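You operate a simulated robot arm through the tools that you are given. There is no shell and no other tool.

You are at the controls of a simulated two-armed robot. One attempt, no reset.

Task
Take the mounted lens on the low shelf of the tall rack and put it away on the top of the small grey bench. Fetch the teal tag that says "clean" from the middle shelf of the tall rack and set it on the blue lens there. Fetch the purple dig block that says "PIT 10" from the top of the store bench and set it on the teal lens there. Take the grey window marked "12 MM" from the top of the store bench and leave it on top of the clear case there. Close the front hatch door. Press the reader clear key two times. Take the orange tag from the top of the island and leave it on top of the blue ring tool. Put the lens slide labelled "72" from the top of the island on the low shelf of the side bench and the lens slide labelled "26" on the top of the side bench. The order is free. Set down upright: teal tag, orange tag.

The check looks at the end state, three seconds after you hand in, the way a careful person would. Anything else that was tipped, shoved, dropped, spilled or broken makes it a failure.

Robot
Two 7-joint arms with three-finger grippers on one trunk, on a base that drives. Base frame: it is fixed to the floor where the robot stands at the start and does not move with it; the origin is under the middle of the robot, x ahead of it, y to its left, z up. Units: m, rad, N and s.
The left shoulder is at the start at [0.03, 0.124, 0.983], the right one opposite. With the tool pointing down near the work surface each hand reaches from about 0.1 to 0.74 m from the robot's upright axis, wherever it stands, measured 20 degrees to its own side. Places, roughly: blue lens [-3, -2.25, 1]; blue ring tool [-3.25, 4, 0.75]; clear case [-4.5, -0.25, 1]; front hatch door [-4.2, 0.4, 1.1]; grey window [-4.25, -0.25, 0.75]; lens slide [-3, 1.25, 1]; low shelf of the side bench [-4.6, 3.2, 0.3]; mounted lens [-3, -2, 0.5]; orange tag [-3.5, 1.75, 0.75]; purple dig block [-4.25, -0.5, 0.75]; reader clear key [-3.5, 1.6, 0.9]; teal lens [-4.25, 0, 0.75]; teal tag [-3, -2.25, 1]; top of the side bench [-4.6, 3.2, 0.8]; top of the small grey bench [2.9, 1.3, 0.8]. Payload 2.2 kg a hand.
Tool frame (each hand has its own): the origin (TCP) lies between the finger pads and is the grasp point; the fingertips stand 0.028 m ahead of it; z points along the fingers, y is the line along which they close. The gripper opens to 0.102 m. The gripper's body begins 0.071 m behind the TCP.
Orientation is that of the tool frame in the base frame, as a unit quaternion [w, x, y, z]. With the fingers straight down and closing along the base's y, the tool's x points along the base's -x, its y along +y and its z along -z.

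Tools
- The arms move only by the tool drive_tool. It takes "left_moves", "right_moves" or both (then of equal length, played together; a hand with none holds still); each is one flat list of numbers, 7 for each row, row after row: the opening, from 0 (shut) to 1 (fully open), then the shift along the tool's x, y, z in m, then the turn, a rotation vector about the tool's x, y, z in rad. In form: [claw, tx, ty, tz, wx, wy, wz, claw, tx, ty, tz, wx, wy, wz, ...]. A call has 1 to 20 rows; each row is the pose to reach, as a shift and turn from the pose commanded when the call began, along the tool's axes at that moment. A row lasts 0.2 s, in which the tool goes at most 0.05 m and 0.15 rad; a call with a longer step from one row to the next is refused whole, and so is a gripper value outside its range. Where a pose cannot be reached the arm comes as near as it can. A force on the tool above 40 N (or 10 N above the force at the start of the call, whichever is more), or a blocked arm, ends the call early, and 0.2 s more pass. Each finger halts on what it meets, pressing with about 31 N; the grip force reading is that of the motor and also rises with nothing between the fingers. The clock runs only during rows and for 0.2 s after the last one: add rows that repeat a pose to give the fingers time. It gives the time, the measured TCP pose, the force on the tool (base axes), the opening and the grip force at its end, in the units of the frame above (readings bear some noise), with the torque about the TCP (base axes, N m) and any sound that the robot's microphone picked up, and new pictures: "views" is both (left out), scene, wrist or none (wrist: the cameras of the hands that moved).
- Cameras (640 x 400 px; columns grow to the right, rows downward): "scene" is now at [0.0426, 0.0134, 1.71]; the picture's right is [-0.03, -1.00, 0.00], its down [-0.76, 0.02, -0.65] and it looks along [0.65, -0.02, -0.76] (base axes); focal length 260 px, centre (320, 200). "left" rides on the left gripper at [0.072, 0.038, -0.086] in its tool frame; the picture's right is [-0.47, 0.89, 0.00], its down [-0.60, -0.32, -0.73] and it looks along [-0.65, -0.34, 0.68] (tool axes); focal length 256 px, centre (320, 200). "right" rides on the right gripper at [0.069, 0.044, -0.086] in its tool frame; the picture's right is [-0.53, 0.85, 0.00], its down [-0.58, -0.36, -0.73] and it looks along [-0.62, -0.39, 0.68] (tool axes); focal length 256 px, centre (320, 200). There is no depth. A picture from a camera that has moved, and an enlarged one, comes with that camera's place and axes in the base frame and with its lens. The place of the scene camera against the robot may be out by one fixed shift of up to 0.025 m in any direction.
- raise_lower(by): slides the trunk up (or, below 0, down) by that many m; the arms and the scene camera ride with it, the base frame stays. It gives what a move gives, with no picture.
- base_move(legs): drives the robot by 1 to 6 legs, each [ahead, left, turn to the left] in m, m and rad, along the robot's own axes; the way and the turn of a leg run together, so that a leg with both is an arc; at most 1.5 m and 3.142 rad a leg. The arms and the cameras ride along, it lands a little off, and it stops where it bumps. It gives what a move gives, and a new picture of the scene camera.
- pan_tilt(pan, tilt): turns the head with the scene camera to pan (to the left, within 2.496 rad either way) and tilt (down, from -0.506 to 1.204), counted from straight ahead of the robot. It gives what a move gives, and a new picture of the scene camera.
- close_up(camera, box): a new picture of the part [left, top, right, bottom] of that camera's present view, enlarged. The clock stands still meanwhile.
- sign_off(): hands the job in; it is judged then, once.

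Places have to be worked out from the pictures, the camera data and where the tool is seen. Open the grippers and draw the arms clear of the work before you hand the job in, unless the task says otherwise.

The tools are called after "Request:" by a JSON object that holds its "name" and its "arguments". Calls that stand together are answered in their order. drive_tool: Moves the arms, as the interface text tells. Its arguments: {"type":"object","properties":{"left_moves":{"type":"array","items":{"type":"number"}},"right_moves":{"type":"array","items":{"type":"number"}},"views":{"type":"string","enum":["both","scene","wrist","none"]}},"required":[]} The other tools are called the same way: raise_lower (by) slides the trunk up or down; base_move (legs) drives the base; pan_tilt (pan, tilt) turns the head that bears the scene camera; close_up (camera, box) takes an enlarged picture of a part of a camera's view; sign_off () hands the job in.

At the start:

```text
time_s: 0.0
left_tool_pos: [0.5483, 0.1772, 0.8069]
left_orientation: [0.0, 0.0, 1.0, 0.0]
left_wrist_force: [0.0, 0.5, 0.5]
left_wrist_torque: [0.01, 0.01, -0.02]
left_grip_width: 0.1018
left_finger_force: 0.1
right_tool_pos: [0.381, -0.1705, 0.79]
right_orientation: [0.0, 0.0, 1.0, 0.001]
right_wrist_force: [0.0, 0.1, 0.6]
right_wrist_torque: [0.0, -0.01, 0.0]
right_grip_width: 0.102
right_finger_force: 0.1
trunk travel left (down, up): [-0.225, 0.315]
robot x, y, heading: [-0.0017, -0.0006, -0.003]
head pan, tilt: [-0.03, 0.866]
```

scene: 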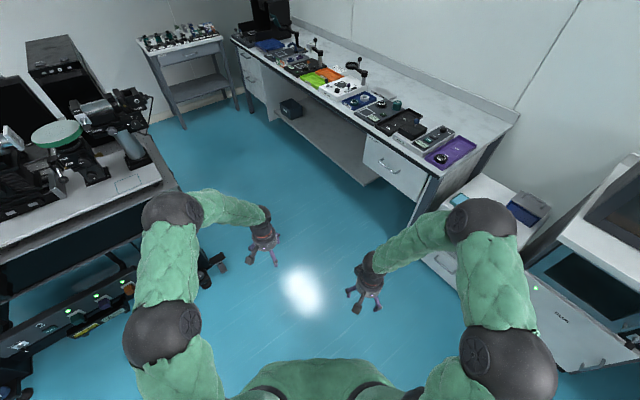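
right: 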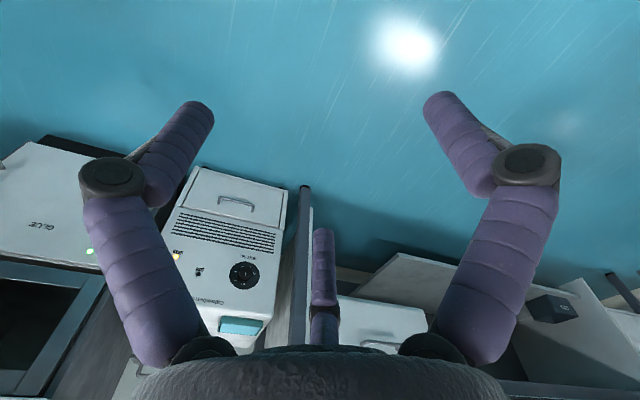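
left: 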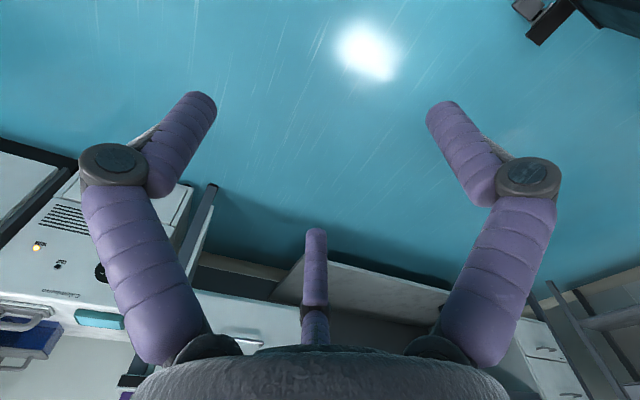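

The robot faces a long counter; most of the work lies behind it. I look around with the head first.

Request:
{"name": "pan_tilt", "arguments": {"pan": 0.5, "tilt": 0.35}}

Request:
{"name": "pan_tilt", "arguments": {"pan": 1.5, "tilt": 0.35}}

Request:
{"name": "pan_tilt", "arguments": {"pan": 2.49, "tilt": 0.35}}

Request:
{"name": "pan_tilt", "arguments": {"pan": -2.49, "tilt": 0.35}}

Request:
{"name": "pan_tilt", "arguments": {"pan": -1.3, "tilt": 0.35}}

```text
time_s: 0.9
left_tool_pos: [0.5478, 0.1794, 0.806]
left_orientation: [0.0, 0.001, 1.0, 0.0]
left_wrist_force: [0.5, -0.1, 0.8]
left_wrist_torque: [0.02, 0.03, 0.0]
left_grip_width: 0.1019
left_finger_force: 0.0
right_tool_pos: [0.3818, -0.1714, 0.7889]
right_orientation: [0.0, 0.0, 1.0, 0.0]
right_wrist_force: [-0.5, 0.2, 0.2]
right_wrist_torque: [0.01, 0.0, 0.0]
right_grip_width: 0.1019
right_finger_force: 0.0
trunk travel left (down, up): [-0.225, 0.315]
robot x, y, heading: [0.001, -0.001, 0.001]
head pan, tilt: [0.499, 0.351]
camera scene: at [0.0471, 0.0602, 1.7549], right [0.48, -0.88, 0.0], down [-0.3, -0.16, -0.94], along [0.82, 0.45, -0.34], focal length 260 px, centre (320, 200)
```

scene: 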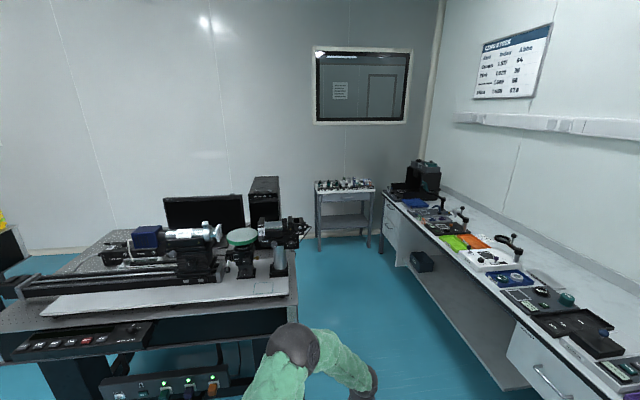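

```text
time_s: 2.2
left_tool_pos: [0.5486, 0.1779, 0.806]
left_orientation: [0.0, 0.0, 1.0, 0.001]
left_wrist_force: [0.2, -0.7, -0.3]
left_wrist_torque: [0.0, 0.01, -0.04]
left_grip_width: 0.1019
left_finger_force: 0.1
right_tool_pos: [0.3812, -0.1706, 0.7897]
right_orientation: [0.0, 0.0, 1.0, 0.0]
right_wrist_force: [0.1, 0.5, -0.1]
right_wrist_torque: [-0.01, 0.01, 0.02]
right_grip_width: 0.1018
right_finger_force: 0.1
trunk travel left (down, up): [-0.225, 0.315]
robot x, y, heading: [0.0017, 0.0004, 0.004]
head pan, tilt: [1.499, 0.351]
camera scene: at [-0.028, 0.1086, 1.7549], right [1.0, -0.07, 0.0], down [-0.03, -0.34, -0.94], along [0.07, 0.94, -0.34], focal length 260 px, centre (320, 200)
```

scene: 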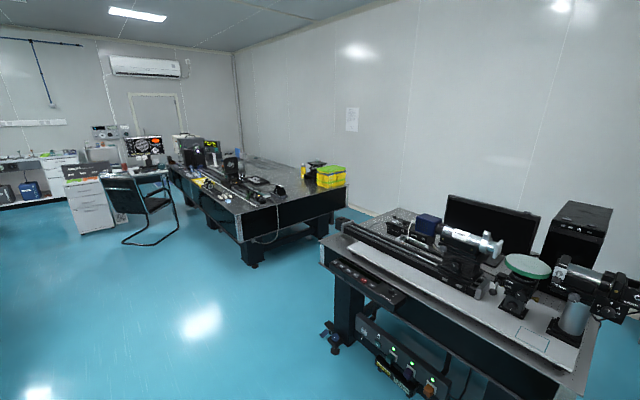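

```text
time_s: 3.5
left_tool_pos: [0.5472, 0.1783, 0.8075]
left_orientation: [0.001, 0.0, 1.0, 0.0]
left_wrist_force: [-0.2, -0.4, -0.9]
left_wrist_torque: [0.02, 0.02, -0.01]
left_grip_width: 0.102
left_finger_force: 0.0
right_tool_pos: [0.381, -0.169, 0.791]
right_orientation: [0.0, 0.0, 1.0, 0.0]
right_wrist_force: [-0.2, -0.1, -0.1]
right_wrist_torque: [-0.01, 0.0, 0.0]
right_grip_width: 0.1022
right_finger_force: 0.0
trunk travel left (down, up): [-0.225, 0.315]
robot x, y, heading: [0.0006, -0.0012, -0.0]
head pan, tilt: [2.491, 0.351]
camera scene: at [-0.1088, 0.0722, 1.755], right [0.61, 0.8, 0.0], down [0.27, -0.21, -0.94], along [-0.75, 0.57, -0.34], focal length 260 px, centre (320, 200)
```

scene: 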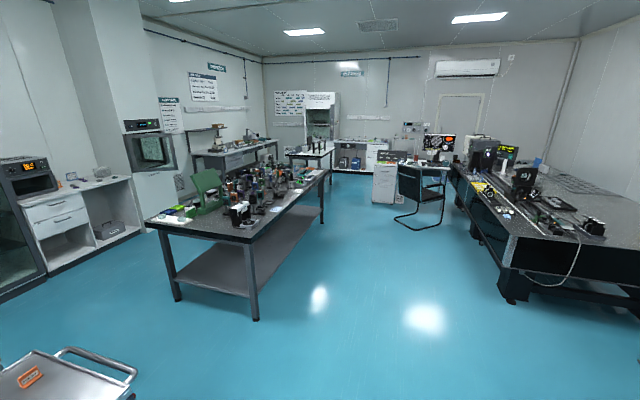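

```text
time_s: 7.4
left_tool_pos: [0.5473, 0.1787, 0.8067]
left_orientation: [0.0, 0.001, 1.0, 0.001]
left_wrist_force: [0.4, -0.5, -0.3]
left_wrist_torque: [0.02, 0.0, -0.04]
left_grip_width: 0.1019
left_finger_force: 0.0
right_tool_pos: [0.3824, -0.1697, 0.7905]
right_orientation: [0.0, 0.0, 1.0, -0.001]
right_wrist_force: [-0.3, -0.5, 0.2]
right_wrist_torque: [-0.01, -0.04, 0.03]
right_grip_width: 0.1021
right_finger_force: 0.1
trunk travel left (down, up): [-0.225, 0.315]
robot x, y, heading: [0.0011, -0.0014, 0.001]
head pan, tilt: [-2.491, 0.351]
camera scene: at [-0.1088, -0.0408, 1.755], right [-0.61, 0.8, 0.0], down [0.27, 0.21, -0.94], along [-0.75, -0.57, -0.34], focal length 260 px, centre (320, 200)
```

scene: 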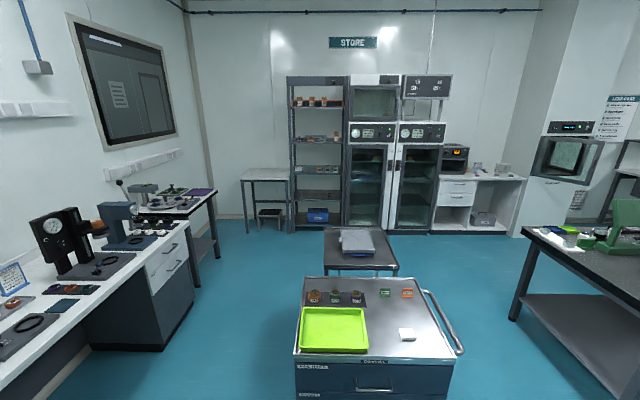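

```text
time_s: 8.8
left_tool_pos: [0.5467, 0.1776, 0.8065]
left_orientation: [0.0, 0.0, 1.0, 0.0]
left_wrist_force: [-0.4, 0.6, -0.4]
left_wrist_torque: [0.01, 0.04, -0.05]
left_grip_width: 0.1023
left_finger_force: 0.0
right_tool_pos: [0.3809, -0.1708, 0.79]
right_orientation: [0.0, 0.0, 1.0, 0.0]
right_wrist_force: [-0.2, 0.0, 0.4]
right_wrist_torque: [-0.02, 0.03, -0.01]
right_grip_width: 0.1018
right_finger_force: 0.1
trunk travel left (down, up): [-0.225, 0.315]
robot x, y, heading: [-0.0021, 0.0017, 0.001]
head pan, tilt: [-1.3, 0.351]
camera scene: at [-0.0099, -0.0741, 1.7549], right [-0.96, -0.27, 0.0], down [-0.09, 0.33, -0.94], along [0.25, -0.91, -0.34], focal length 260 px, centre (320, 200)
```

scene: 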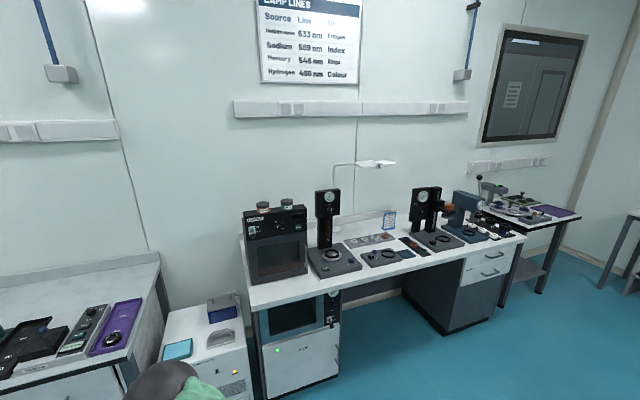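

The room is turned about 37° to the base frame; the store wall (rack, store bench) lies along (-0.80,-0.60). I tuck the hands in before driving.

Request:
{"name": "drive_tool", "arguments": {"left_moves": [1, 0.05, 0, 0, 0, 0, 0, 1, 0.1, 0, 0, 0, 0, 0, 1, 0.15, 0, 0, 0, 0, 0, 1, 0.2, 0, -0.03, 0, 0, 0, 1, 0.2, 0, -0.06, 0, 0, 0], "right_moves": [1, 0.01, 0, -0.02, 0, 0, 0, 1, 0.02, 0, -0.04, 0, 0, 0, 1, 0.03, 0, -0.06, 0, 0, 0, 1, 0.03, 0, -0.08, 0, 0, 0, 1, 0.03, 0, -0.08, 0, 0, 0], "views": "none"}}

Request:
{"name": "pan_tilt", "arguments": {"pan": -2.2, "tilt": 1.0}}

Request:
{"name": "pan_tilt", "arguments": {"pan": -1.3, "tilt": 1.0}}

Request:
{"name": "pan_tilt", "arguments": {"pan": 2.49, "tilt": 1.0}}

```text
refused: row 4 steps farther than a row can; nothing moved
```

```text
time_s: 10.0
left_tool_pos: [0.5475, 0.1779, 0.8067]
left_orientation: [0.0, 0.0, 1.0, 0.0]
left_wrist_force: [0.3, 0.1, 0.0]
left_wrist_torque: [-0.03, -0.05, -0.03]
left_grip_width: 0.102
left_finger_force: 0.0
right_tool_pos: [0.3809, -0.1701, 0.7891]
right_orientation: [0.0, 0.0, 1.0, 0.0]
right_wrist_force: [-0.4, -0.4, 0.2]
right_wrist_torque: [-0.02, -0.02, 0.01]
right_grip_width: 0.1022
right_finger_force: 0.0
trunk travel left (down, up): [-0.225, 0.315]
robot x, y, heading: [-0.0022, -0.0024, 0.005]
head pan, tilt: [-2.201, 1.0]
camera scene: at [-0.0758, -0.0407, 1.7002], right [-0.81, 0.59, 0.0], down [0.49, 0.68, -0.54], along [-0.32, -0.44, -0.84], focal length 260 px, centre (320, 200)
```

scene: 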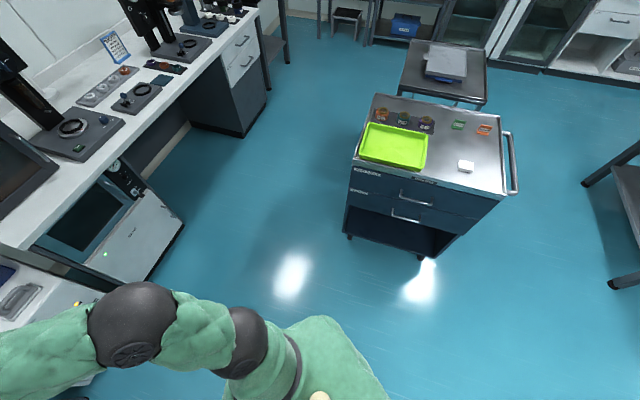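

```text
time_s: 11.2
left_tool_pos: [0.5479, 0.1772, 0.8071]
left_orientation: [0.0, 0.0, 1.0, 0.0]
left_wrist_force: [0.0, 0.4, 0.9]
left_wrist_torque: [-0.01, -0.01, -0.02]
left_grip_width: 0.1023
left_finger_force: 0.1
right_tool_pos: [0.3812, -0.1714, 0.7907]
right_orientation: [0.0, 0.0, 1.0, 0.0]
right_wrist_force: [0.2, 1.0, 0.7]
right_wrist_torque: [-0.01, 0.02, 0.01]
right_grip_width: 0.1021
right_finger_force: 0.3
trunk travel left (down, up): [-0.225, 0.315]
robot x, y, heading: [-0.0009, -0.0007, -0.001]
head pan, tilt: [-1.3, 1.0]
camera scene: at [-0.0162, -0.0515, 1.7002], right [-0.96, -0.27, 0.0], down [-0.22, 0.81, -0.54], along [0.14, -0.52, -0.84], focal length 260 px, centre (320, 200)
```

scene: 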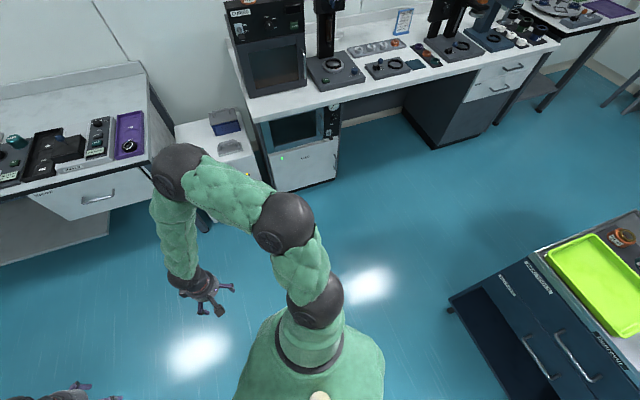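

```text
time_s: 14.3
left_tool_pos: [0.547, 0.1785, 0.8051]
left_orientation: [0.0, 0.001, 1.0, 0.0]
left_wrist_force: [-0.4, -0.6, -0.6]
left_wrist_torque: [0.01, 0.0, 0.01]
left_grip_width: 0.1019
left_finger_force: 0.1
right_tool_pos: [0.3817, -0.1699, 0.7905]
right_orientation: [-0.001, 0.0, 1.0, 0.0]
right_wrist_force: [0.2, 0.1, -0.2]
right_wrist_torque: [-0.01, 0.01, -0.01]
right_grip_width: 0.1023
right_finger_force: 0.1
trunk travel left (down, up): [-0.225, 0.315]
robot x, y, heading: [0.0019, -0.0007, -0.001]
head pan, tilt: [2.491, 1.0]
camera scene: at [-0.0901, 0.0579, 1.7002], right [0.61, 0.8, 0.0], down [0.67, -0.51, -0.54], along [-0.43, 0.33, -0.84], focal length 260 px, centre (320, 200)
```

scene: 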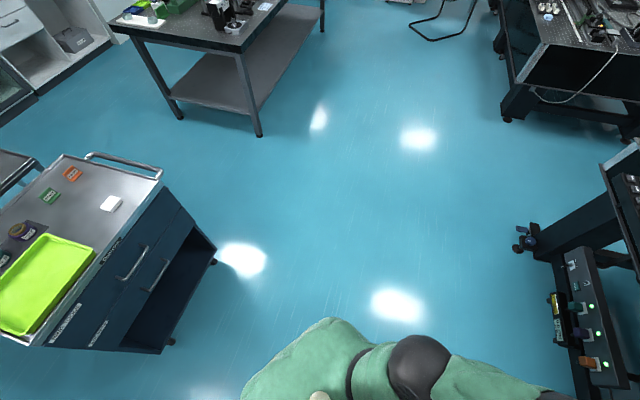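

The cart behind me occupies the way; the lane between it and the counter is about 1.1 m wide. I tuck the hands with smaller steps, then drive that lane.

Request:
{"name": "drive_tool", "arguments": {"left_moves": [1, 0.045, 0, 0, 0, 0, 0, 1, 0.09, 0, -0.01, 0, 0, 0, 1, 0.13, 0, -0.03, 0, 0, 0, 1, 0.17, 0, -0.05, 0, 0, 0, 1, 0.19, 0, -0.08, 0, 0, 0], "right_moves": [1, 0.01, 0, -0.02, 0, 0, 0, 1, 0.02, 0, -0.04, 0, 0, 0, 1, 0.03, 0, -0.06, 0, 0, 0, 1, 0.03, 0, -0.08, 0, 0, 0, 1, 0.03, 0, -0.1, 0, 0, 0], "views": "none"}}

Request:
{"name": "pan_tilt", "arguments": {"pan": 0, "tilt": 0.5}}

Request:
{"name": "base_move", "arguments": {"legs": [[0, 0, -2.491], [0, 0.6, 0]]}}

```text
time_s: 15.5
left_tool_pos: [0.3566, 0.1793, 0.8858]
left_orientation: [0.0, 0.0, 1.0, 0.001]
left_wrist_force: [-0.2, 0.5, -0.4]
left_wrist_torque: [-0.02, -0.02, 0.01]
left_grip_width: 0.1018
left_finger_force: 0.1
right_tool_pos: [0.3506, -0.1718, 0.8912]
right_orientation: [0.0, -0.001, 1.0, 0.0]
right_wrist_force: [-0.6, -0.3, 0.1]
right_wrist_torque: [0.01, -0.02, 0.02]
right_grip_width: 0.102
right_finger_force: 0.1
trunk travel left (down, up): [-0.225, 0.315]
robot x, y, heading: [-0.0016, -0.0013, -0.002]
head pan, tilt: [2.491, 1.0]
```

```text
time_s: 17.8
left_tool_pos: [0.3584, 0.1791, 0.8845]
left_orientation: [0.001, 0.0, 1.0, 0.001]
left_wrist_force: [0.0, -0.1, 0.6]
left_wrist_torque: [0.02, 0.0, 0.04]
left_grip_width: 0.1018
left_finger_force: 0.1
right_tool_pos: [0.3522, -0.1722, 0.8904]
right_orientation: [0.0, 0.0, 1.0, 0.0]
right_wrist_force: [0.6, -0.2, -0.2]
right_wrist_torque: [0.05, 0.0, 0.0]
right_grip_width: 0.1021
right_finger_force: 0.2
trunk travel left (down, up): [-0.225, 0.315]
robot x, y, heading: [-0.0009, 0.0023, 0.003]
head pan, tilt: [0.0, 0.499]
camera scene: at [0.0561, 0.0158, 1.7412], right [0.0, -1.0, 0.0], down [-0.48, 0.0, -0.88], along [0.88, 0.0, -0.48], focal length 260 px, centre (320, 200)
```

scene: 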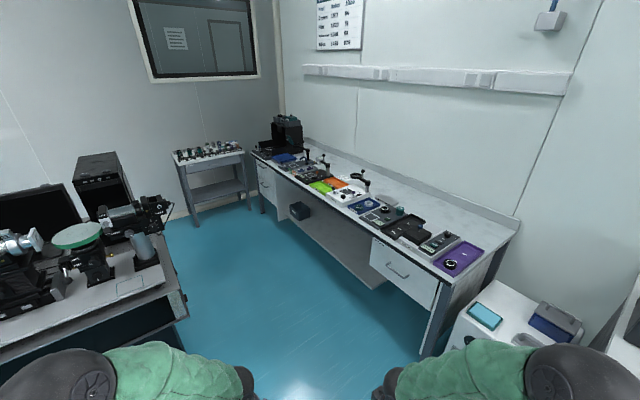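

```text
time_s: 27.1
left_tool_pos: [0.1697, -0.8348, 0.8843]
left_orientation: [0.0, 0.951, 0.31, 0.001]
left_wrist_force: [0.0, -0.1, 0.0]
left_wrist_torque: [0.05, 0.01, -0.02]
left_grip_width: 0.1022
left_finger_force: 0.1
right_tool_pos: [-0.0324, -0.5466, 0.8907]
right_orientation: [0.001, 0.95, 0.311, -0.001]
right_wrist_force: [0.5, 0.2, -0.3]
right_wrist_torque: [-0.02, 0.03, -0.01]
right_grip_width: 0.1019
right_finger_force: 0.1
trunk travel left (down, up): [-0.225, 0.315]
robot x, y, heading: [0.3519, -0.4774, -2.512]
head pan, tilt: [0.0, 0.499]
camera scene: at [0.298, -0.4989, 1.7413], right [-0.59, 0.81, 0.0], down [0.39, 0.28, -0.88], along [-0.71, -0.52, -0.48], focal length 260 px, centre (320, 200)
```

scene: 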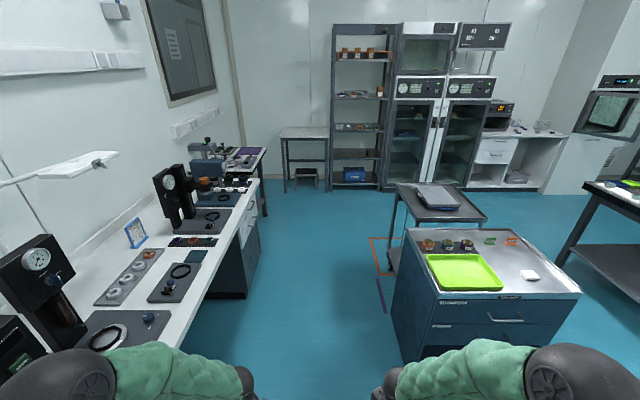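

Turn and strafe went well; the lane is free ahead. I drive along it toward the rack, correcting heading.

Request:
{"name": "base_move", "arguments": {"legs": [[1.4, 0, 0.02], [1.1, 0, 0]]}}

```text
time_s: 39.4
left_tool_pos: [-1.8256, -2.3761, 0.8847]
left_orientation: [0.0, 0.945, 0.328, 0.0]
left_wrist_force: [-0.3, 0.0, -0.1]
left_wrist_torque: [0.02, -0.01, -0.01]
left_grip_width: 0.102
left_finger_force: 0.1
right_tool_pos: [-2.04, -2.0968, 0.8908]
right_orientation: [0.0, 0.944, 0.329, 0.0]
right_wrist_force: [0.5, 0.0, -0.1]
right_wrist_torque: [0.02, 0.0, -0.01]
right_grip_width: 0.1019
right_finger_force: 0.1
trunk travel left (down, up): [-0.225, 0.315]
robot x, y, heading: [-1.6559, -2.0101, -2.471]
head pan, tilt: [0.0, 0.499]
camera scene: at [-1.7106, -2.035, 1.7412], right [-0.62, 0.78, 0.0], down [0.38, 0.3, -0.88], along [-0.69, -0.55, -0.48], focal length 260 px, centre (320, 200)
```

scene: 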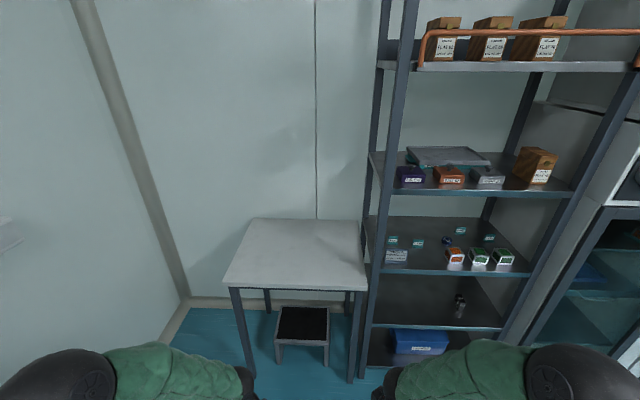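

At the rack's left. I look right/behind for the low table before strafing right.

Request:
{"name": "pan_tilt", "arguments": {"pan": -1.8, "tilt": 1.0}}

Request:
{"name": "pan_tilt", "arguments": {"pan": -0.8, "tilt": 0.8}}

```text
time_s: 41.2
left_tool_pos: [-1.8257, -2.376, 0.8845]
left_orientation: [-0.001, 0.944, 0.329, 0.0]
left_wrist_force: [0.7, 0.6, 1.1]
left_wrist_torque: [0.02, -0.01, 0.01]
left_grip_width: 0.1018
left_finger_force: 0.0
right_tool_pos: [-2.0399, -2.0975, 0.8898]
right_orientation: [0.001, 0.944, 0.329, 0.0]
right_wrist_force: [-0.1, -0.4, -0.1]
right_wrist_torque: [-0.01, -0.03, -0.03]
right_grip_width: 0.102
right_finger_force: 0.0
trunk travel left (down, up): [-0.225, 0.315]
robot x, y, heading: [-1.6553, -2.0096, -2.468]
head pan, tilt: [-1.799, 1.0]
camera scene: at [-1.6686, -1.9152, 1.7002], right [0.9, 0.43, 0.0], down [0.36, -0.76, -0.54], along [-0.23, 0.49, -0.84], focal length 260 px, centre (320, 200)
```

scene: 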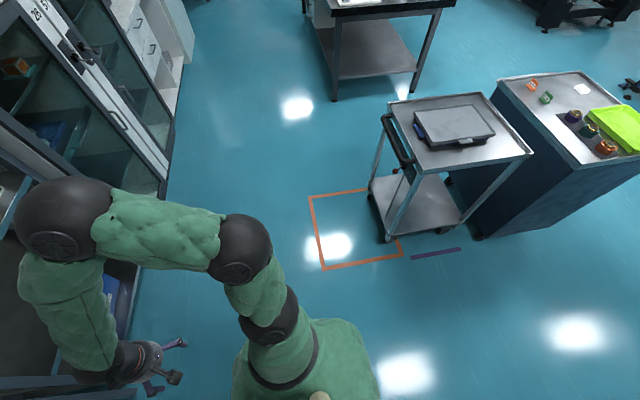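

```text
time_s: 42.5
left_tool_pos: [-1.8257, -2.375, 0.8861]
left_orientation: [0.0, 0.944, 0.329, 0.0]
left_wrist_force: [-0.7, -0.3, 0.4]
left_wrist_torque: [0.01, 0.01, 0.01]
left_grip_width: 0.1017
left_finger_force: 0.0
right_tool_pos: [-2.0411, -2.0963, 0.8915]
right_orientation: [0.0, 0.945, 0.328, -0.001]
right_wrist_force: [0.0, 0.0, 0.6]
right_wrist_torque: [0.0, -0.02, 0.01]
right_grip_width: 0.1018
right_finger_force: 0.1
trunk travel left (down, up): [-0.225, 0.315]
robot x, y, heading: [-1.6577, -2.0131, -2.471]
head pan, tilt: [-0.799, 0.799]
camera scene: at [-1.7188, -1.9677, 1.7153], right [0.13, 0.99, 0.0], down [0.71, -0.09, -0.7], along [-0.69, 0.09, -0.72], focal length 260 px, centre (320, 200)
```

scene: 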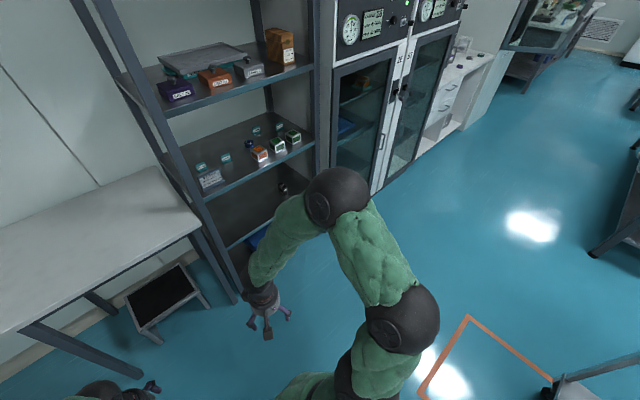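

The utility cart sits behind at D≈1.85, clear of my path. I strafe right in front of the rack.

Request:
{"name": "base_move", "arguments": {"legs": [[0.1, -0.6, 0]]}}

Request:
{"name": "pan_tilt", "arguments": {"pan": 0, "tilt": 0.6}}

Request:
{"name": "close_up", "arguments": {"camera": "scene", "box": [200, 120, 440, 270]}}

```text
time_s: 46.0
left_tool_pos: [-2.2974, -1.9348, 0.8847]
left_orientation: [0.0, 0.947, 0.32, 0.0]
left_wrist_force: [-0.2, -0.7, -0.8]
left_wrist_torque: [0.0, 0.01, 0.02]
left_grip_width: 0.1022
left_finger_force: 0.0
right_tool_pos: [-2.5069, -1.6531, 0.8906]
right_orientation: [0.0, 0.947, 0.321, 0.0]
right_wrist_force: [-0.4, 0.7, -0.2]
right_wrist_torque: [-0.04, -0.04, 0.02]
right_grip_width: 0.1019
right_finger_force: 0.0
trunk travel left (down, up): [-0.225, 0.315]
robot x, y, heading: [-2.1203, -1.5786, -2.494]
head pan, tilt: [-0.799, 0.799]
camera scene: at [-2.1846, -1.5296, 1.7153], right [0.15, 0.99, 0.0], down [0.71, -0.1, -0.7], along [-0.69, 0.1, -0.72], focal length 260 px, centre (320, 200)
```

scene: 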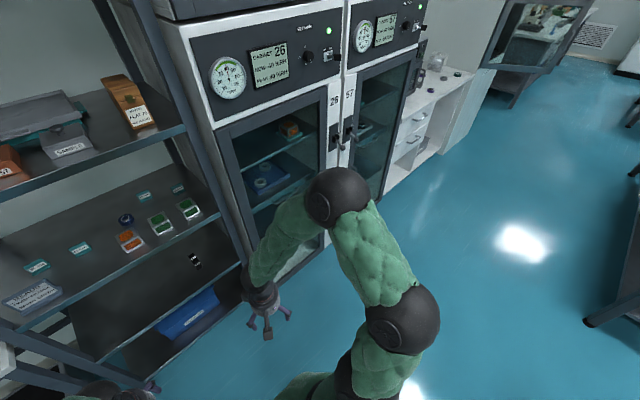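

```text
time_s: 47.1
left_tool_pos: [-2.2967, -1.9366, 0.8844]
left_orientation: [0.0, 0.947, 0.32, 0.0]
left_wrist_force: [0.3, 1.4, -0.3]
left_wrist_torque: [0.01, 0.0, 0.03]
left_grip_width: 0.1021
left_finger_force: 0.1
right_tool_pos: [-2.5068, -1.6536, 0.891]
right_orientation: [0.0, 0.947, 0.321, -0.001]
right_wrist_force: [0.3, 0.5, 0.4]
right_wrist_torque: [-0.02, -0.02, -0.01]
right_grip_width: 0.1021
right_finger_force: 0.0
trunk travel left (down, up): [-0.225, 0.315]
robot x, y, heading: [-2.1223, -1.5735, -2.493]
head pan, tilt: [0.0, 0.6]
camera scene: at [-2.1744, -1.5956, 1.7322], right [-0.61, 0.8, 0.0], down [0.45, 0.34, -0.82], along [-0.66, -0.5, -0.57], focal length 260 px, centre (320, 200)
```

scene: 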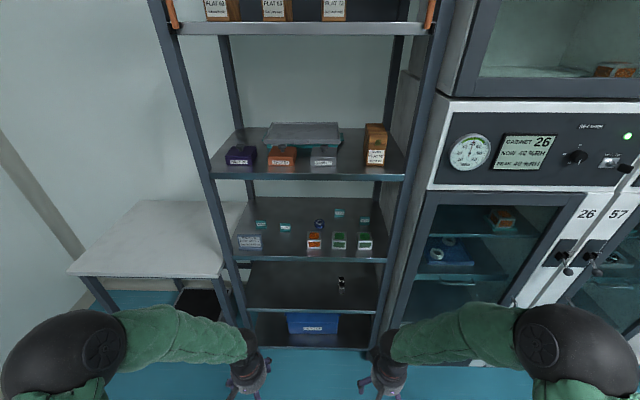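

```text
2.67 times, centred on (320, 195) of scene
camera zoom: at [-2.1744, -1.5956, 1.7322], right [-0.61, 0.8, 0.0], down [0.45, 0.34, -0.82], along [-0.66, -0.5, -0.57], focal length 694 px, centre (320, 213)
```

zoom: 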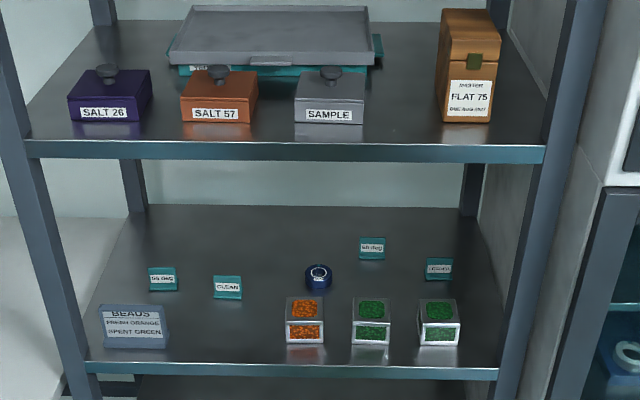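

Four teal tags and the blue lens stand on the middle shelf. I zoom to read the tags and see their shapes.

Request:
{"name": "close_up", "arguments": {"camera": "scene", "box": [250, 200, 340, 256]}}

Request:
{"name": "close_up", "arguments": {"camera": "scene", "box": [310, 200, 390, 250]}}

Request:
{"name": "close_up", "arguments": {"camera": "scene", "box": [290, 250, 390, 312]}}

```text
7.11 times, centred on (295, 228) of scene
camera zoom: at [-2.1744, -1.5956, 1.7322], right [-0.61, 0.8, 0.0], down [0.45, 0.34, -0.82], along [-0.66, -0.5, -0.57], focal length 1851 px, centre (498, 1)
```

zoom: 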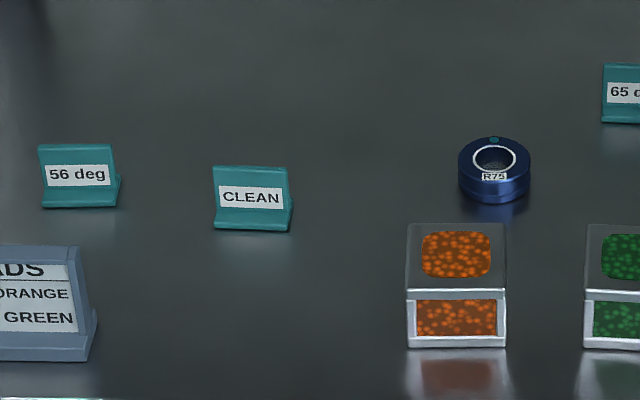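

```text
8.00 times, centred on (350, 225) of scene
camera zoom: at [-2.1744, -1.5956, 1.7322], right [-0.61, 0.8, 0.0], down [0.45, 0.34, -0.82], along [-0.66, -0.5, -0.57], focal length 2083 px, centre (80, 0)
```

zoom: 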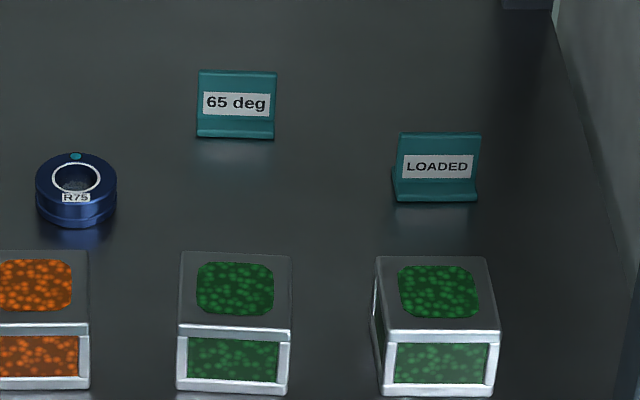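

```text
6.40 times, centred on (340, 281) of scene
camera zoom: at [-2.1744, -1.5956, 1.7322], right [-0.61, 0.8, 0.0], down [0.45, 0.34, -0.82], along [-0.66, -0.5, -0.57], focal length 1666 px, centre (192, -318)
```

zoom: 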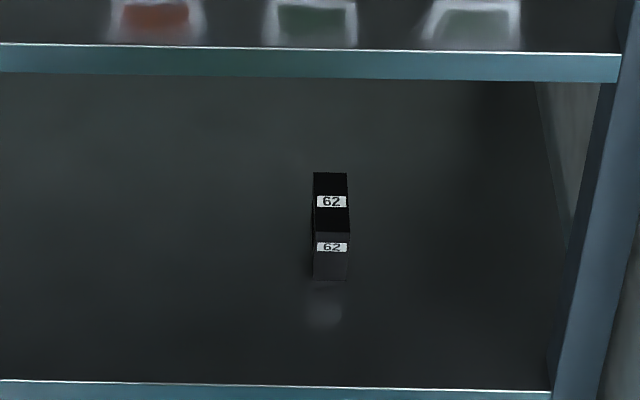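

CLEAN is the second tag from the left. To reach into the shelves I'd prefer the wrist camera above the hand, so I test rolling the left hand half a turn in free space.

Request:
{"name": "drive_tool", "arguments": {"left_moves": [1, 0, 0, 0, 0, 0, 0.15, 1, 0, 0, 0, 0, 0, 0.3, 1, 0, 0, 0, 0, 0, 0.45, 1, 0, 0, 0, 0, 0, 0.6, 1, 0, 0, 0, 0, 0, 0.75, 1, 0, 0, 0, 0, 0, 0.9, 1, 0, 0, 0, 0, 0, 1.05, 1, 0, 0, 0, 0, 0, 1.2, 1, 0, 0, 0, 0, 0, 1.35, 1, 0, 0, 0, 0, 0, 1.5], "right_moves": [1, 0, 0, 0, 0, 0, -0.15, 1, 0, 0, 0, 0, 0, -0.3, 1, 0, 0, 0, 0, 0, -0.45, 1, 0, 0, 0, 0, 0, -0.6, 1, 0, 0, 0, 0, 0, -0.75, 1, 0, 0, 0, 0, 0, -0.9, 1, 0, 0, 0, 0, 0, -1.05, 1, 0, 0, 0, 0, 0, -1.2, 1, 0, 0, 0, 0, 0, -1.35, 1, 0, 0, 0, 0, 0, -1.5], "views": "both"}}

```text
time_s: 49.4
left_tool_pos: [-2.2966, -1.9362, 0.8841]
left_orientation: [0.0, 0.911, -0.412, 0.0]
left_wrist_force: [0.2, 0.0, -0.2]
left_wrist_torque: [0.0, -0.02, -0.01]
left_grip_width: 0.1023
left_finger_force: 0.0
right_tool_pos: [-2.5062, -1.6541, 0.8904]
right_orientation: [0.0, 0.473, 0.881, 0.0]
right_wrist_force: [-0.5, -0.7, 0.5]
right_wrist_torque: [-0.01, -0.02, -0.04]
right_grip_width: 0.1018
right_finger_force: 0.1
trunk travel left (down, up): [-0.225, 0.315]
robot x, y, heading: [-2.1243, -1.5721, -2.491]
head pan, tilt: [0.0, 0.6]
camera scene: at [-2.1745, -1.5957, 1.7322], right [-0.61, 0.79, 0.0], down [0.45, 0.34, -0.82], along [-0.66, -0.5, -0.57], focal length 260 px, centre (320, 200)
camera right: at [-2.5092, -1.5704, 0.9769], right [1.0, 0.02, 0.0], down [0.01, -0.68, 0.73], along [0.02, -0.73, -0.68], focal length 256 px, centre (320, 200)
camera left: at [-2.278, -2.0155, 0.9718], right [-0.97, -0.23, 0.0], down [-0.16, 0.66, 0.73], along [-0.17, 0.71, -0.68], focal length 256 px, centre (320, 200)
```

scene: 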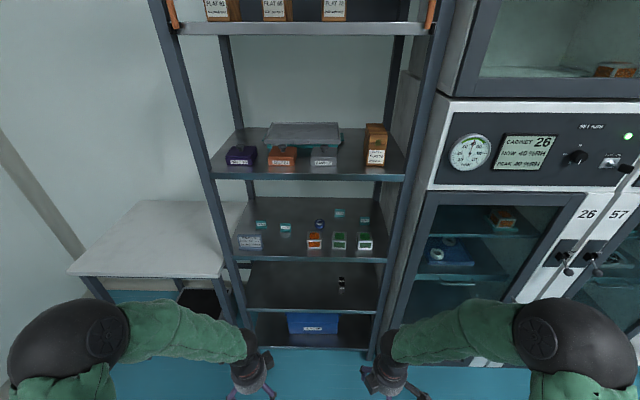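
right: 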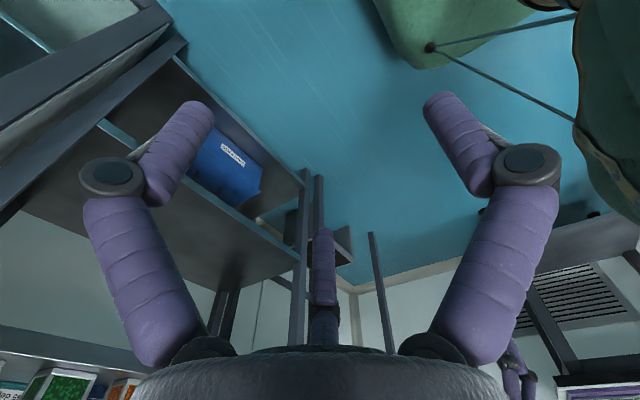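
left: 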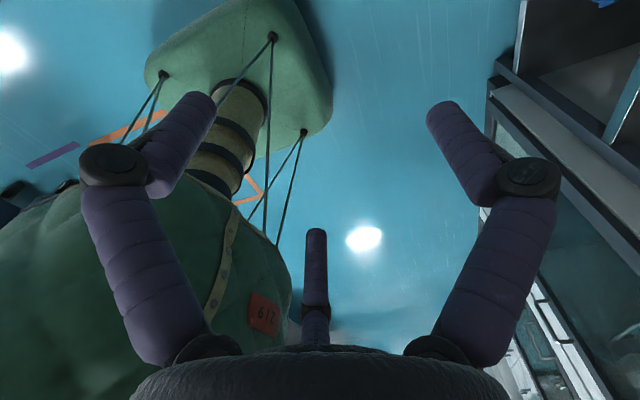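

Both hands roll freely. I continue to bring the cameras to the far (forward) side.

Request:
{"name": "drive_tool", "arguments": {"left_moves": [1, 0, 0, 0, 0, 0, 0.15, 1, 0, 0, 0, 0, 0, 0.3, 1, 0, 0, 0, 0, 0, 0.45, 1, 0, 0, 0, 0, 0, 0.6, 1, 0, 0, 0, 0, 0, 0.75, 1, 0, 0, 0, 0, 0, 0.9, 1, 0, 0, 0, 0, 0, 1.05, 1, 0, 0, 0, 0, 0, 1.2, 1, 0, 0, 0, 0, 0, 1.35, 1, 0, 0, 0, 0, 0, 1.5, 1, 0, 0, 0, 0, 0, 1.6416], "right_moves": [1, 0, 0, 0, 0, 0, -0.15, 1, 0, 0, 0, 0, 0, -0.3, 1, 0, 0, 0, 0, 0, -0.45, 1, 0, 0, 0, 0, 0, -0.6, 1, 0, 0, 0, 0, 0, -0.75, 1, 0, 0, 0, 0, 0, -0.9, 1, 0, 0, 0, 0, 0, -1.05, 1, 0, 0, 0, 0, 0, -1.2, 1, 0, 0, 0, 0, 0, -1.35, 1, 0, 0, 0, 0, 0, -1.5, 1, 0, 0, 0, 0, 0, -1.6416], "views": "both"}}

```text
time_s: 51.8
left_tool_pos: [-2.2985, -1.935, 0.8849]
left_orientation: [0.001, -0.32, 0.948, 0.001]
left_wrist_force: [0.3, 0.1, 0.6]
left_wrist_torque: [0.02, 0.0, 0.0]
left_grip_width: 0.102
left_finger_force: 0.0
right_tool_pos: [-2.5069, -1.6536, 0.8903]
right_orientation: [0.0, -0.322, 0.947, 0.0]
right_wrist_force: [0.5, -0.4, -0.5]
right_wrist_torque: [0.0, 0.02, 0.01]
right_grip_width: 0.1022
right_finger_force: 0.0
trunk travel left (down, up): [-0.225, 0.315]
robot x, y, heading: [-2.1213, -1.5753, -2.492]
head pan, tilt: [0.0, 0.6]
camera scene: at [-2.1744, -1.5958, 1.7322], right [-0.61, 0.79, 0.0], down [0.45, 0.34, -0.82], along [-0.66, -0.5, -0.57], focal length 260 px, centre (320, 200)
camera right: at [-2.5888, -1.66, 0.977], right [-0.09, 1.0, 0.0], down [0.68, 0.06, 0.73], along [0.73, 0.07, -0.68], focal length 256 px, centre (320, 200)
camera left: at [-2.3778, -1.9495, 0.9718], right [-0.17, 0.99, 0.0], down [0.67, 0.11, 0.73], along [0.72, 0.12, -0.68], focal length 256 px, centre (320, 200)
```

scene: 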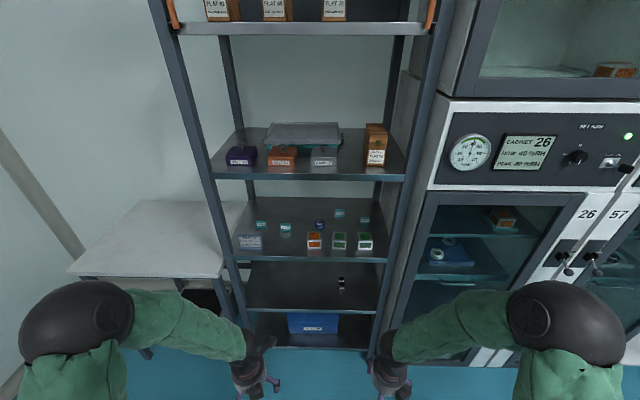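
right: 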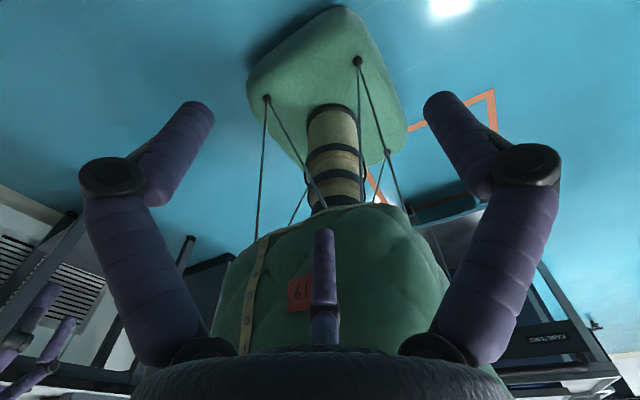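
left: 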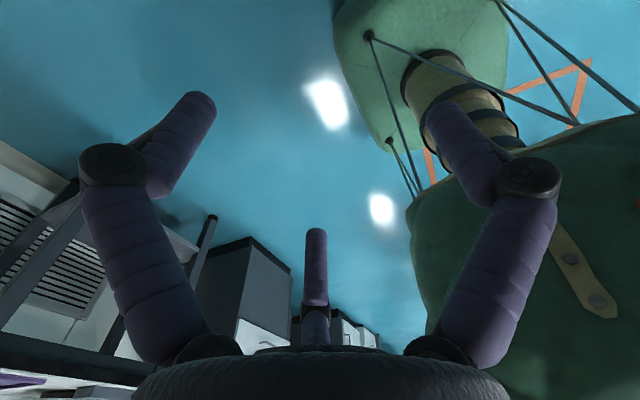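

Both hands now have their cameras on the forward side. I pitch the left hand forward/down and raise it, and tuck the right hand back.

Request:
{"name": "drive_tool", "arguments": {"left_moves": [1, 0, 0, -0.03, 0, 0.15, 0, 1, 0, 0, -0.06, 0, 0.3, 0, 1, 0, 0, -0.09, 0, 0.45, 0, 1, 0, 0, -0.12, 0, 0.6, 0, 1, 0, 0, -0.15, 0, 0.75, 0, 1, 0, 0, -0.18, 0, 0.9, 0, 1, 0, 0, -0.2, 0, 0.9, 0], "right_moves": [1, -0.02, 0, 0, 0, 0, 0, 1, -0.04, 0, 0, 0, 0, 0, 1, -0.06, 0, 0, 0, 0, 0, 1, -0.08, 0, 0, 0, 0, 0, 1, -0.1, 0, 0, 0, 0, 0, 1, -0.1, 0, 0, 0, 0, 0, 1, -0.1, 0, 0, 0, 0, 0], "views": "both"}}

```text
time_s: 53.4
left_tool_pos: [-2.2992, -1.9333, 1.084]
left_orientation: [-0.412, -0.29, 0.852, -0.14]
left_wrist_force: [-0.5, -0.2, 0.1]
left_wrist_torque: [0.03, 0.01, -0.03]
left_grip_width: 0.1019
left_finger_force: 0.1
right_tool_pos: [-2.4293, -1.5917, 0.8901]
right_orientation: [0.0, -0.32, 0.948, 0.0]
right_wrist_force: [-1.7, 0.1, 0.5]
right_wrist_torque: [0.02, -0.02, 0.0]
right_grip_width: 0.1019
right_finger_force: 0.0
trunk travel left (down, up): [-0.225, 0.315]
robot x, y, heading: [-2.1244, -1.5757, -2.486]
head pan, tilt: [0.0, 0.6]
camera scene: at [-2.1747, -1.5961, 1.7322], right [-0.61, 0.79, 0.0], down [0.45, 0.34, -0.82], along [-0.66, -0.5, -0.57], focal length 260 px, centre (320, 200)
camera right: at [-2.511, -1.5987, 0.9762], right [-0.09, 1.0, 0.0], down [0.68, 0.06, 0.73], along [0.73, 0.06, -0.68], focal length 256 px, centre (320, 200)
camera left: at [-2.304, -1.8905, 1.1953], right [-0.31, 0.88, -0.36], down [0.95, 0.32, -0.02], along [0.1, -0.35, -0.93], focal length 256 px, centre (320, 200)
```

scene: 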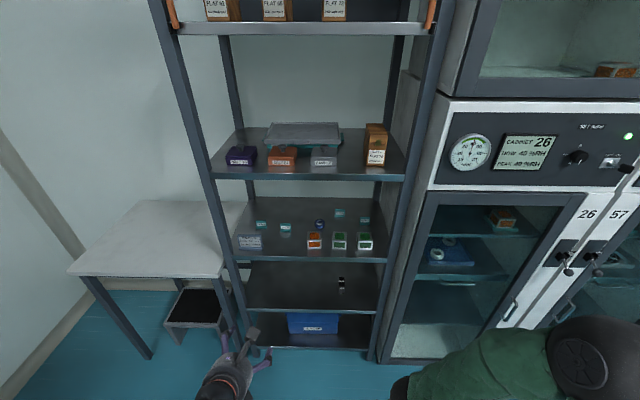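
right: 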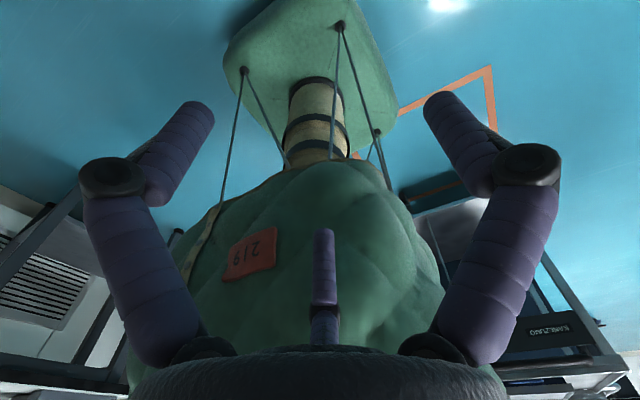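
left: 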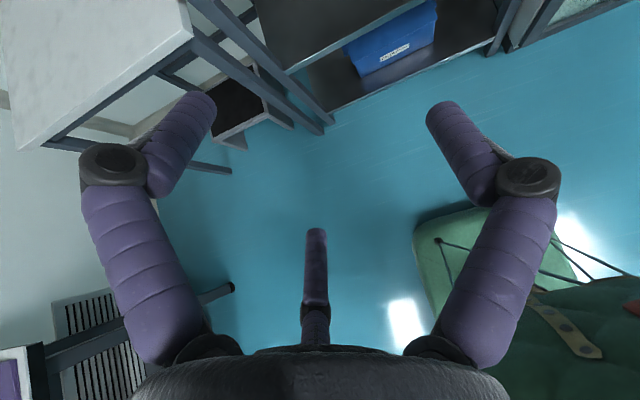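

The left hand is pitched with camera above. I drive 0.33 m closer to the rack.

Request:
{"name": "base_move", "arguments": {"legs": [[0.33, 0, 0]]}}

Request:
{"name": "close_up", "arguments": {"camera": "scene", "box": [160, 200, 480, 400]}}

```text
time_s: 55.5
left_tool_pos: [-2.5631, -2.1317, 1.0838]
left_orientation: [-0.412, -0.287, 0.854, -0.139]
left_wrist_force: [-0.3, 0.0, 0.1]
left_wrist_torque: [0.02, -0.01, -0.01]
left_grip_width: 0.1018
left_finger_force: 0.1
right_tool_pos: [-2.6903, -1.7888, 0.8912]
right_orientation: [0.001, -0.318, 0.948, 0.001]
right_wrist_force: [-0.2, -1.7, 0.1]
right_wrist_torque: [0.01, -0.07, 0.02]
right_grip_width: 0.102
right_finger_force: 0.0
trunk travel left (down, up): [-0.225, 0.315]
robot x, y, heading: [-2.3834, -1.7722, -2.491]
head pan, tilt: [0.0, 0.6]
camera scene: at [-2.4362, -1.7946, 1.7321], right [-0.6, 0.8, 0.0], down [0.45, 0.34, -0.82], along [-0.66, -0.5, -0.57], focal length 260 px, centre (320, 200)
```

scene: 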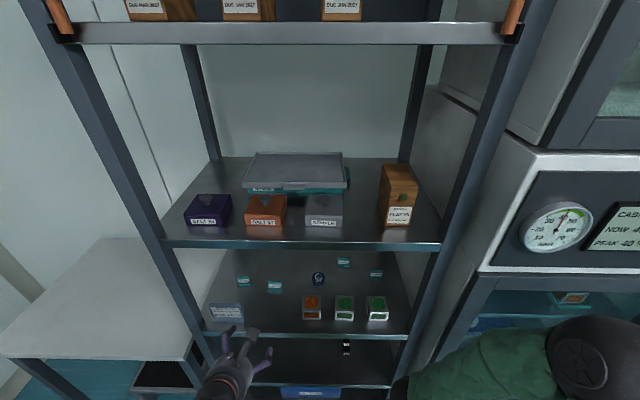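

```text
2.00 times, centred on (320, 300) of scene
camera zoom: at [-2.4362, -1.7946, 1.7321], right [-0.6, 0.8, 0.0], down [0.45, 0.34, -0.82], along [-0.66, -0.5, -0.57], focal length 521 px, centre (320, 0)
```

zoom: 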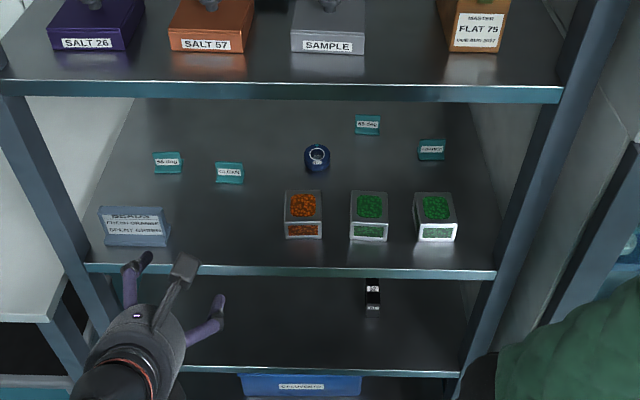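

Triangulating from two standpoints: middle shelf z≈0.91, CLEAN tag at D≈3.64, R≈-0.12; blue lens D≈3.675, R≈0.043. I move the left hand to a pre-grasp in front of and above the tag.

Request:
{"name": "drive_tool", "arguments": {"left_moves": [1, 0.0145, 0.0044, 0.042, 0, 0, 0, 1, 0.029, 0.0088, 0.084, 0, 0, 0, 1, 0.0436, 0.0132, 0.126, 0, 0, 0, 1, 0.058, 0.0176, 0.168, 0, 0, 0, 1, 0.0727, 0.022, 0.2105, 0, 0, 0, 1, 0.0727, 0.022, 0.2105, 0, 0, 0], "views": "both"}}

```text
time_s: 56.9
left_tool_pos: [-2.7453, -2.2416, 1.0106]
left_orientation: [-0.412, -0.287, 0.854, -0.138]
left_wrist_force: [0.5, 0.1, -0.2]
left_wrist_torque: [0.01, 0.01, -0.02]
left_grip_width: 0.102
left_finger_force: 0.2
right_tool_pos: [-2.6894, -1.7882, 0.8908]
right_orientation: [0.0, -0.318, 0.948, 0.0]
right_wrist_force: [-0.4, 0.5, 0.2]
right_wrist_torque: [0.01, 0.0, 0.01]
right_grip_width: 0.1021
right_finger_force: 0.1
trunk travel left (down, up): [-0.225, 0.315]
robot x, y, heading: [-2.3808, -1.7772, -2.494]
head pan, tilt: [0.0, 0.6]
camera scene: at [-2.434, -1.793, 1.7322], right [-0.6, 0.8, 0.0], down [0.45, 0.34, -0.83], along [-0.66, -0.5, -0.56], focal length 260 px, centre (320, 200)
camera left: at [-2.7501, -2.1983, 1.1219], right [-0.3, 0.88, -0.36], down [0.95, 0.32, -0.02], along [0.1, -0.35, -0.93], focal length 256 px, centre (320, 200)
```

scene: 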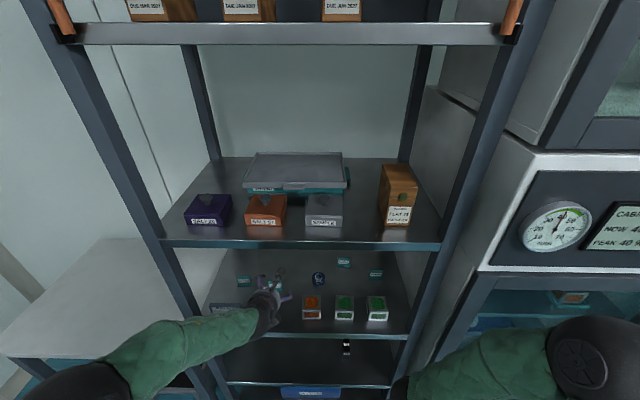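
left: 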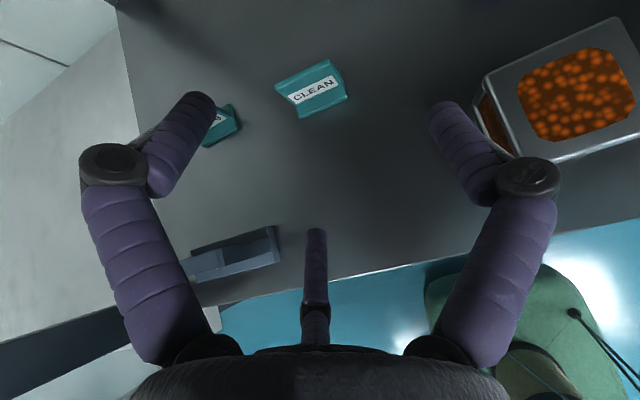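

The wrist camera shows CLEAN well centred; its base sits at D≈3.63, R≈-0.134. I narrow the fingers a bit (the 56-deg tag is near), shift left 13 mm and advance along the tool axis.

Request:
{"name": "drive_tool", "arguments": {"left_moves": [0.75, 0, -0.013, 0, 0, 0, 0, 0.75, 0, -0.013, 0.03, 0, 0, 0, 0.75, 0, -0.013, 0.06, 0, 0, 0, 0.75, 0, -0.013, 0.085, 0, 0, 0, 0.75, 0, -0.013, 0.085, 0, 0, 0], "views": "both"}}

Request:
{"name": "close_up", "arguments": {"camera": "left", "box": [200, 60, 440, 210]}}

```text
time_s: 58.1
left_tool_pos: [-2.7905, -2.2908, 0.9562]
left_orientation: [-0.413, -0.287, 0.853, -0.138]
left_wrist_force: [-0.5, -0.7, 1.4]
left_wrist_torque: [0.02, 0.02, -0.01]
left_grip_width: 0.0765
left_finger_force: 0.1
right_tool_pos: [-2.6892, -1.7887, 0.8917]
right_orientation: [0.0, -0.319, 0.948, 0.0]
right_wrist_force: [0.0, -0.6, -0.2]
right_wrist_torque: [-0.01, 0.01, 0.04]
right_grip_width: 0.102
right_finger_force: 0.1
trunk travel left (down, up): [-0.225, 0.315]
robot x, y, heading: [-2.3849, -1.7782, -2.493]
head pan, tilt: [0.0, 0.6]
camera scene: at [-2.4344, -1.7933, 1.7322], right [-0.6, 0.8, 0.0], down [0.45, 0.34, -0.83], along [-0.66, -0.5, -0.56], focal length 260 px, centre (320, 200)
camera left: at [-2.7949, -2.2477, 1.0671], right [-0.3, 0.88, -0.36], down [0.95, 0.32, -0.02], along [0.1, -0.35, -0.93], focal length 256 px, centre (320, 200)
```

scene: 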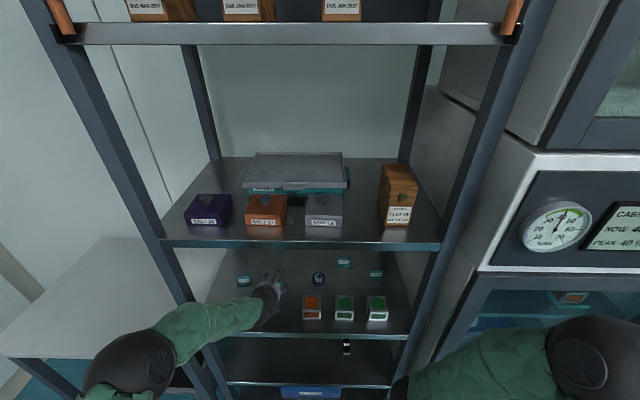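
left: 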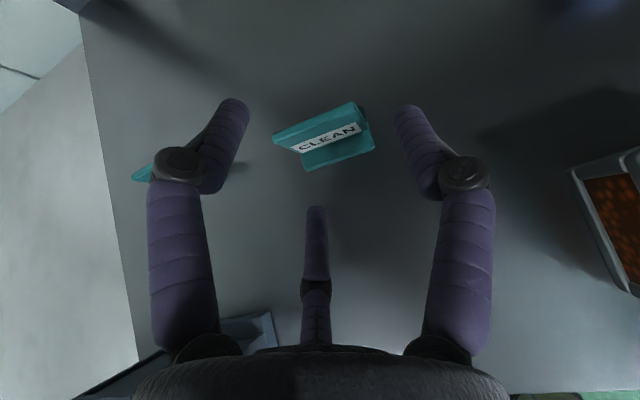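

```text
2.67 times, centred on (320, 135) of left
camera zoom: at [-2.7949, -2.2477, 1.0671], right [-0.3, 0.88, -0.36], down [0.95, 0.32, -0.02], along [0.1, -0.35, -0.93], focal length 683 px, centre (320, 373)
```

zoom: 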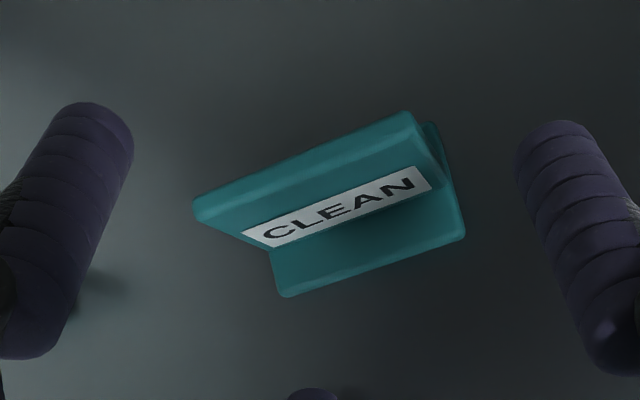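

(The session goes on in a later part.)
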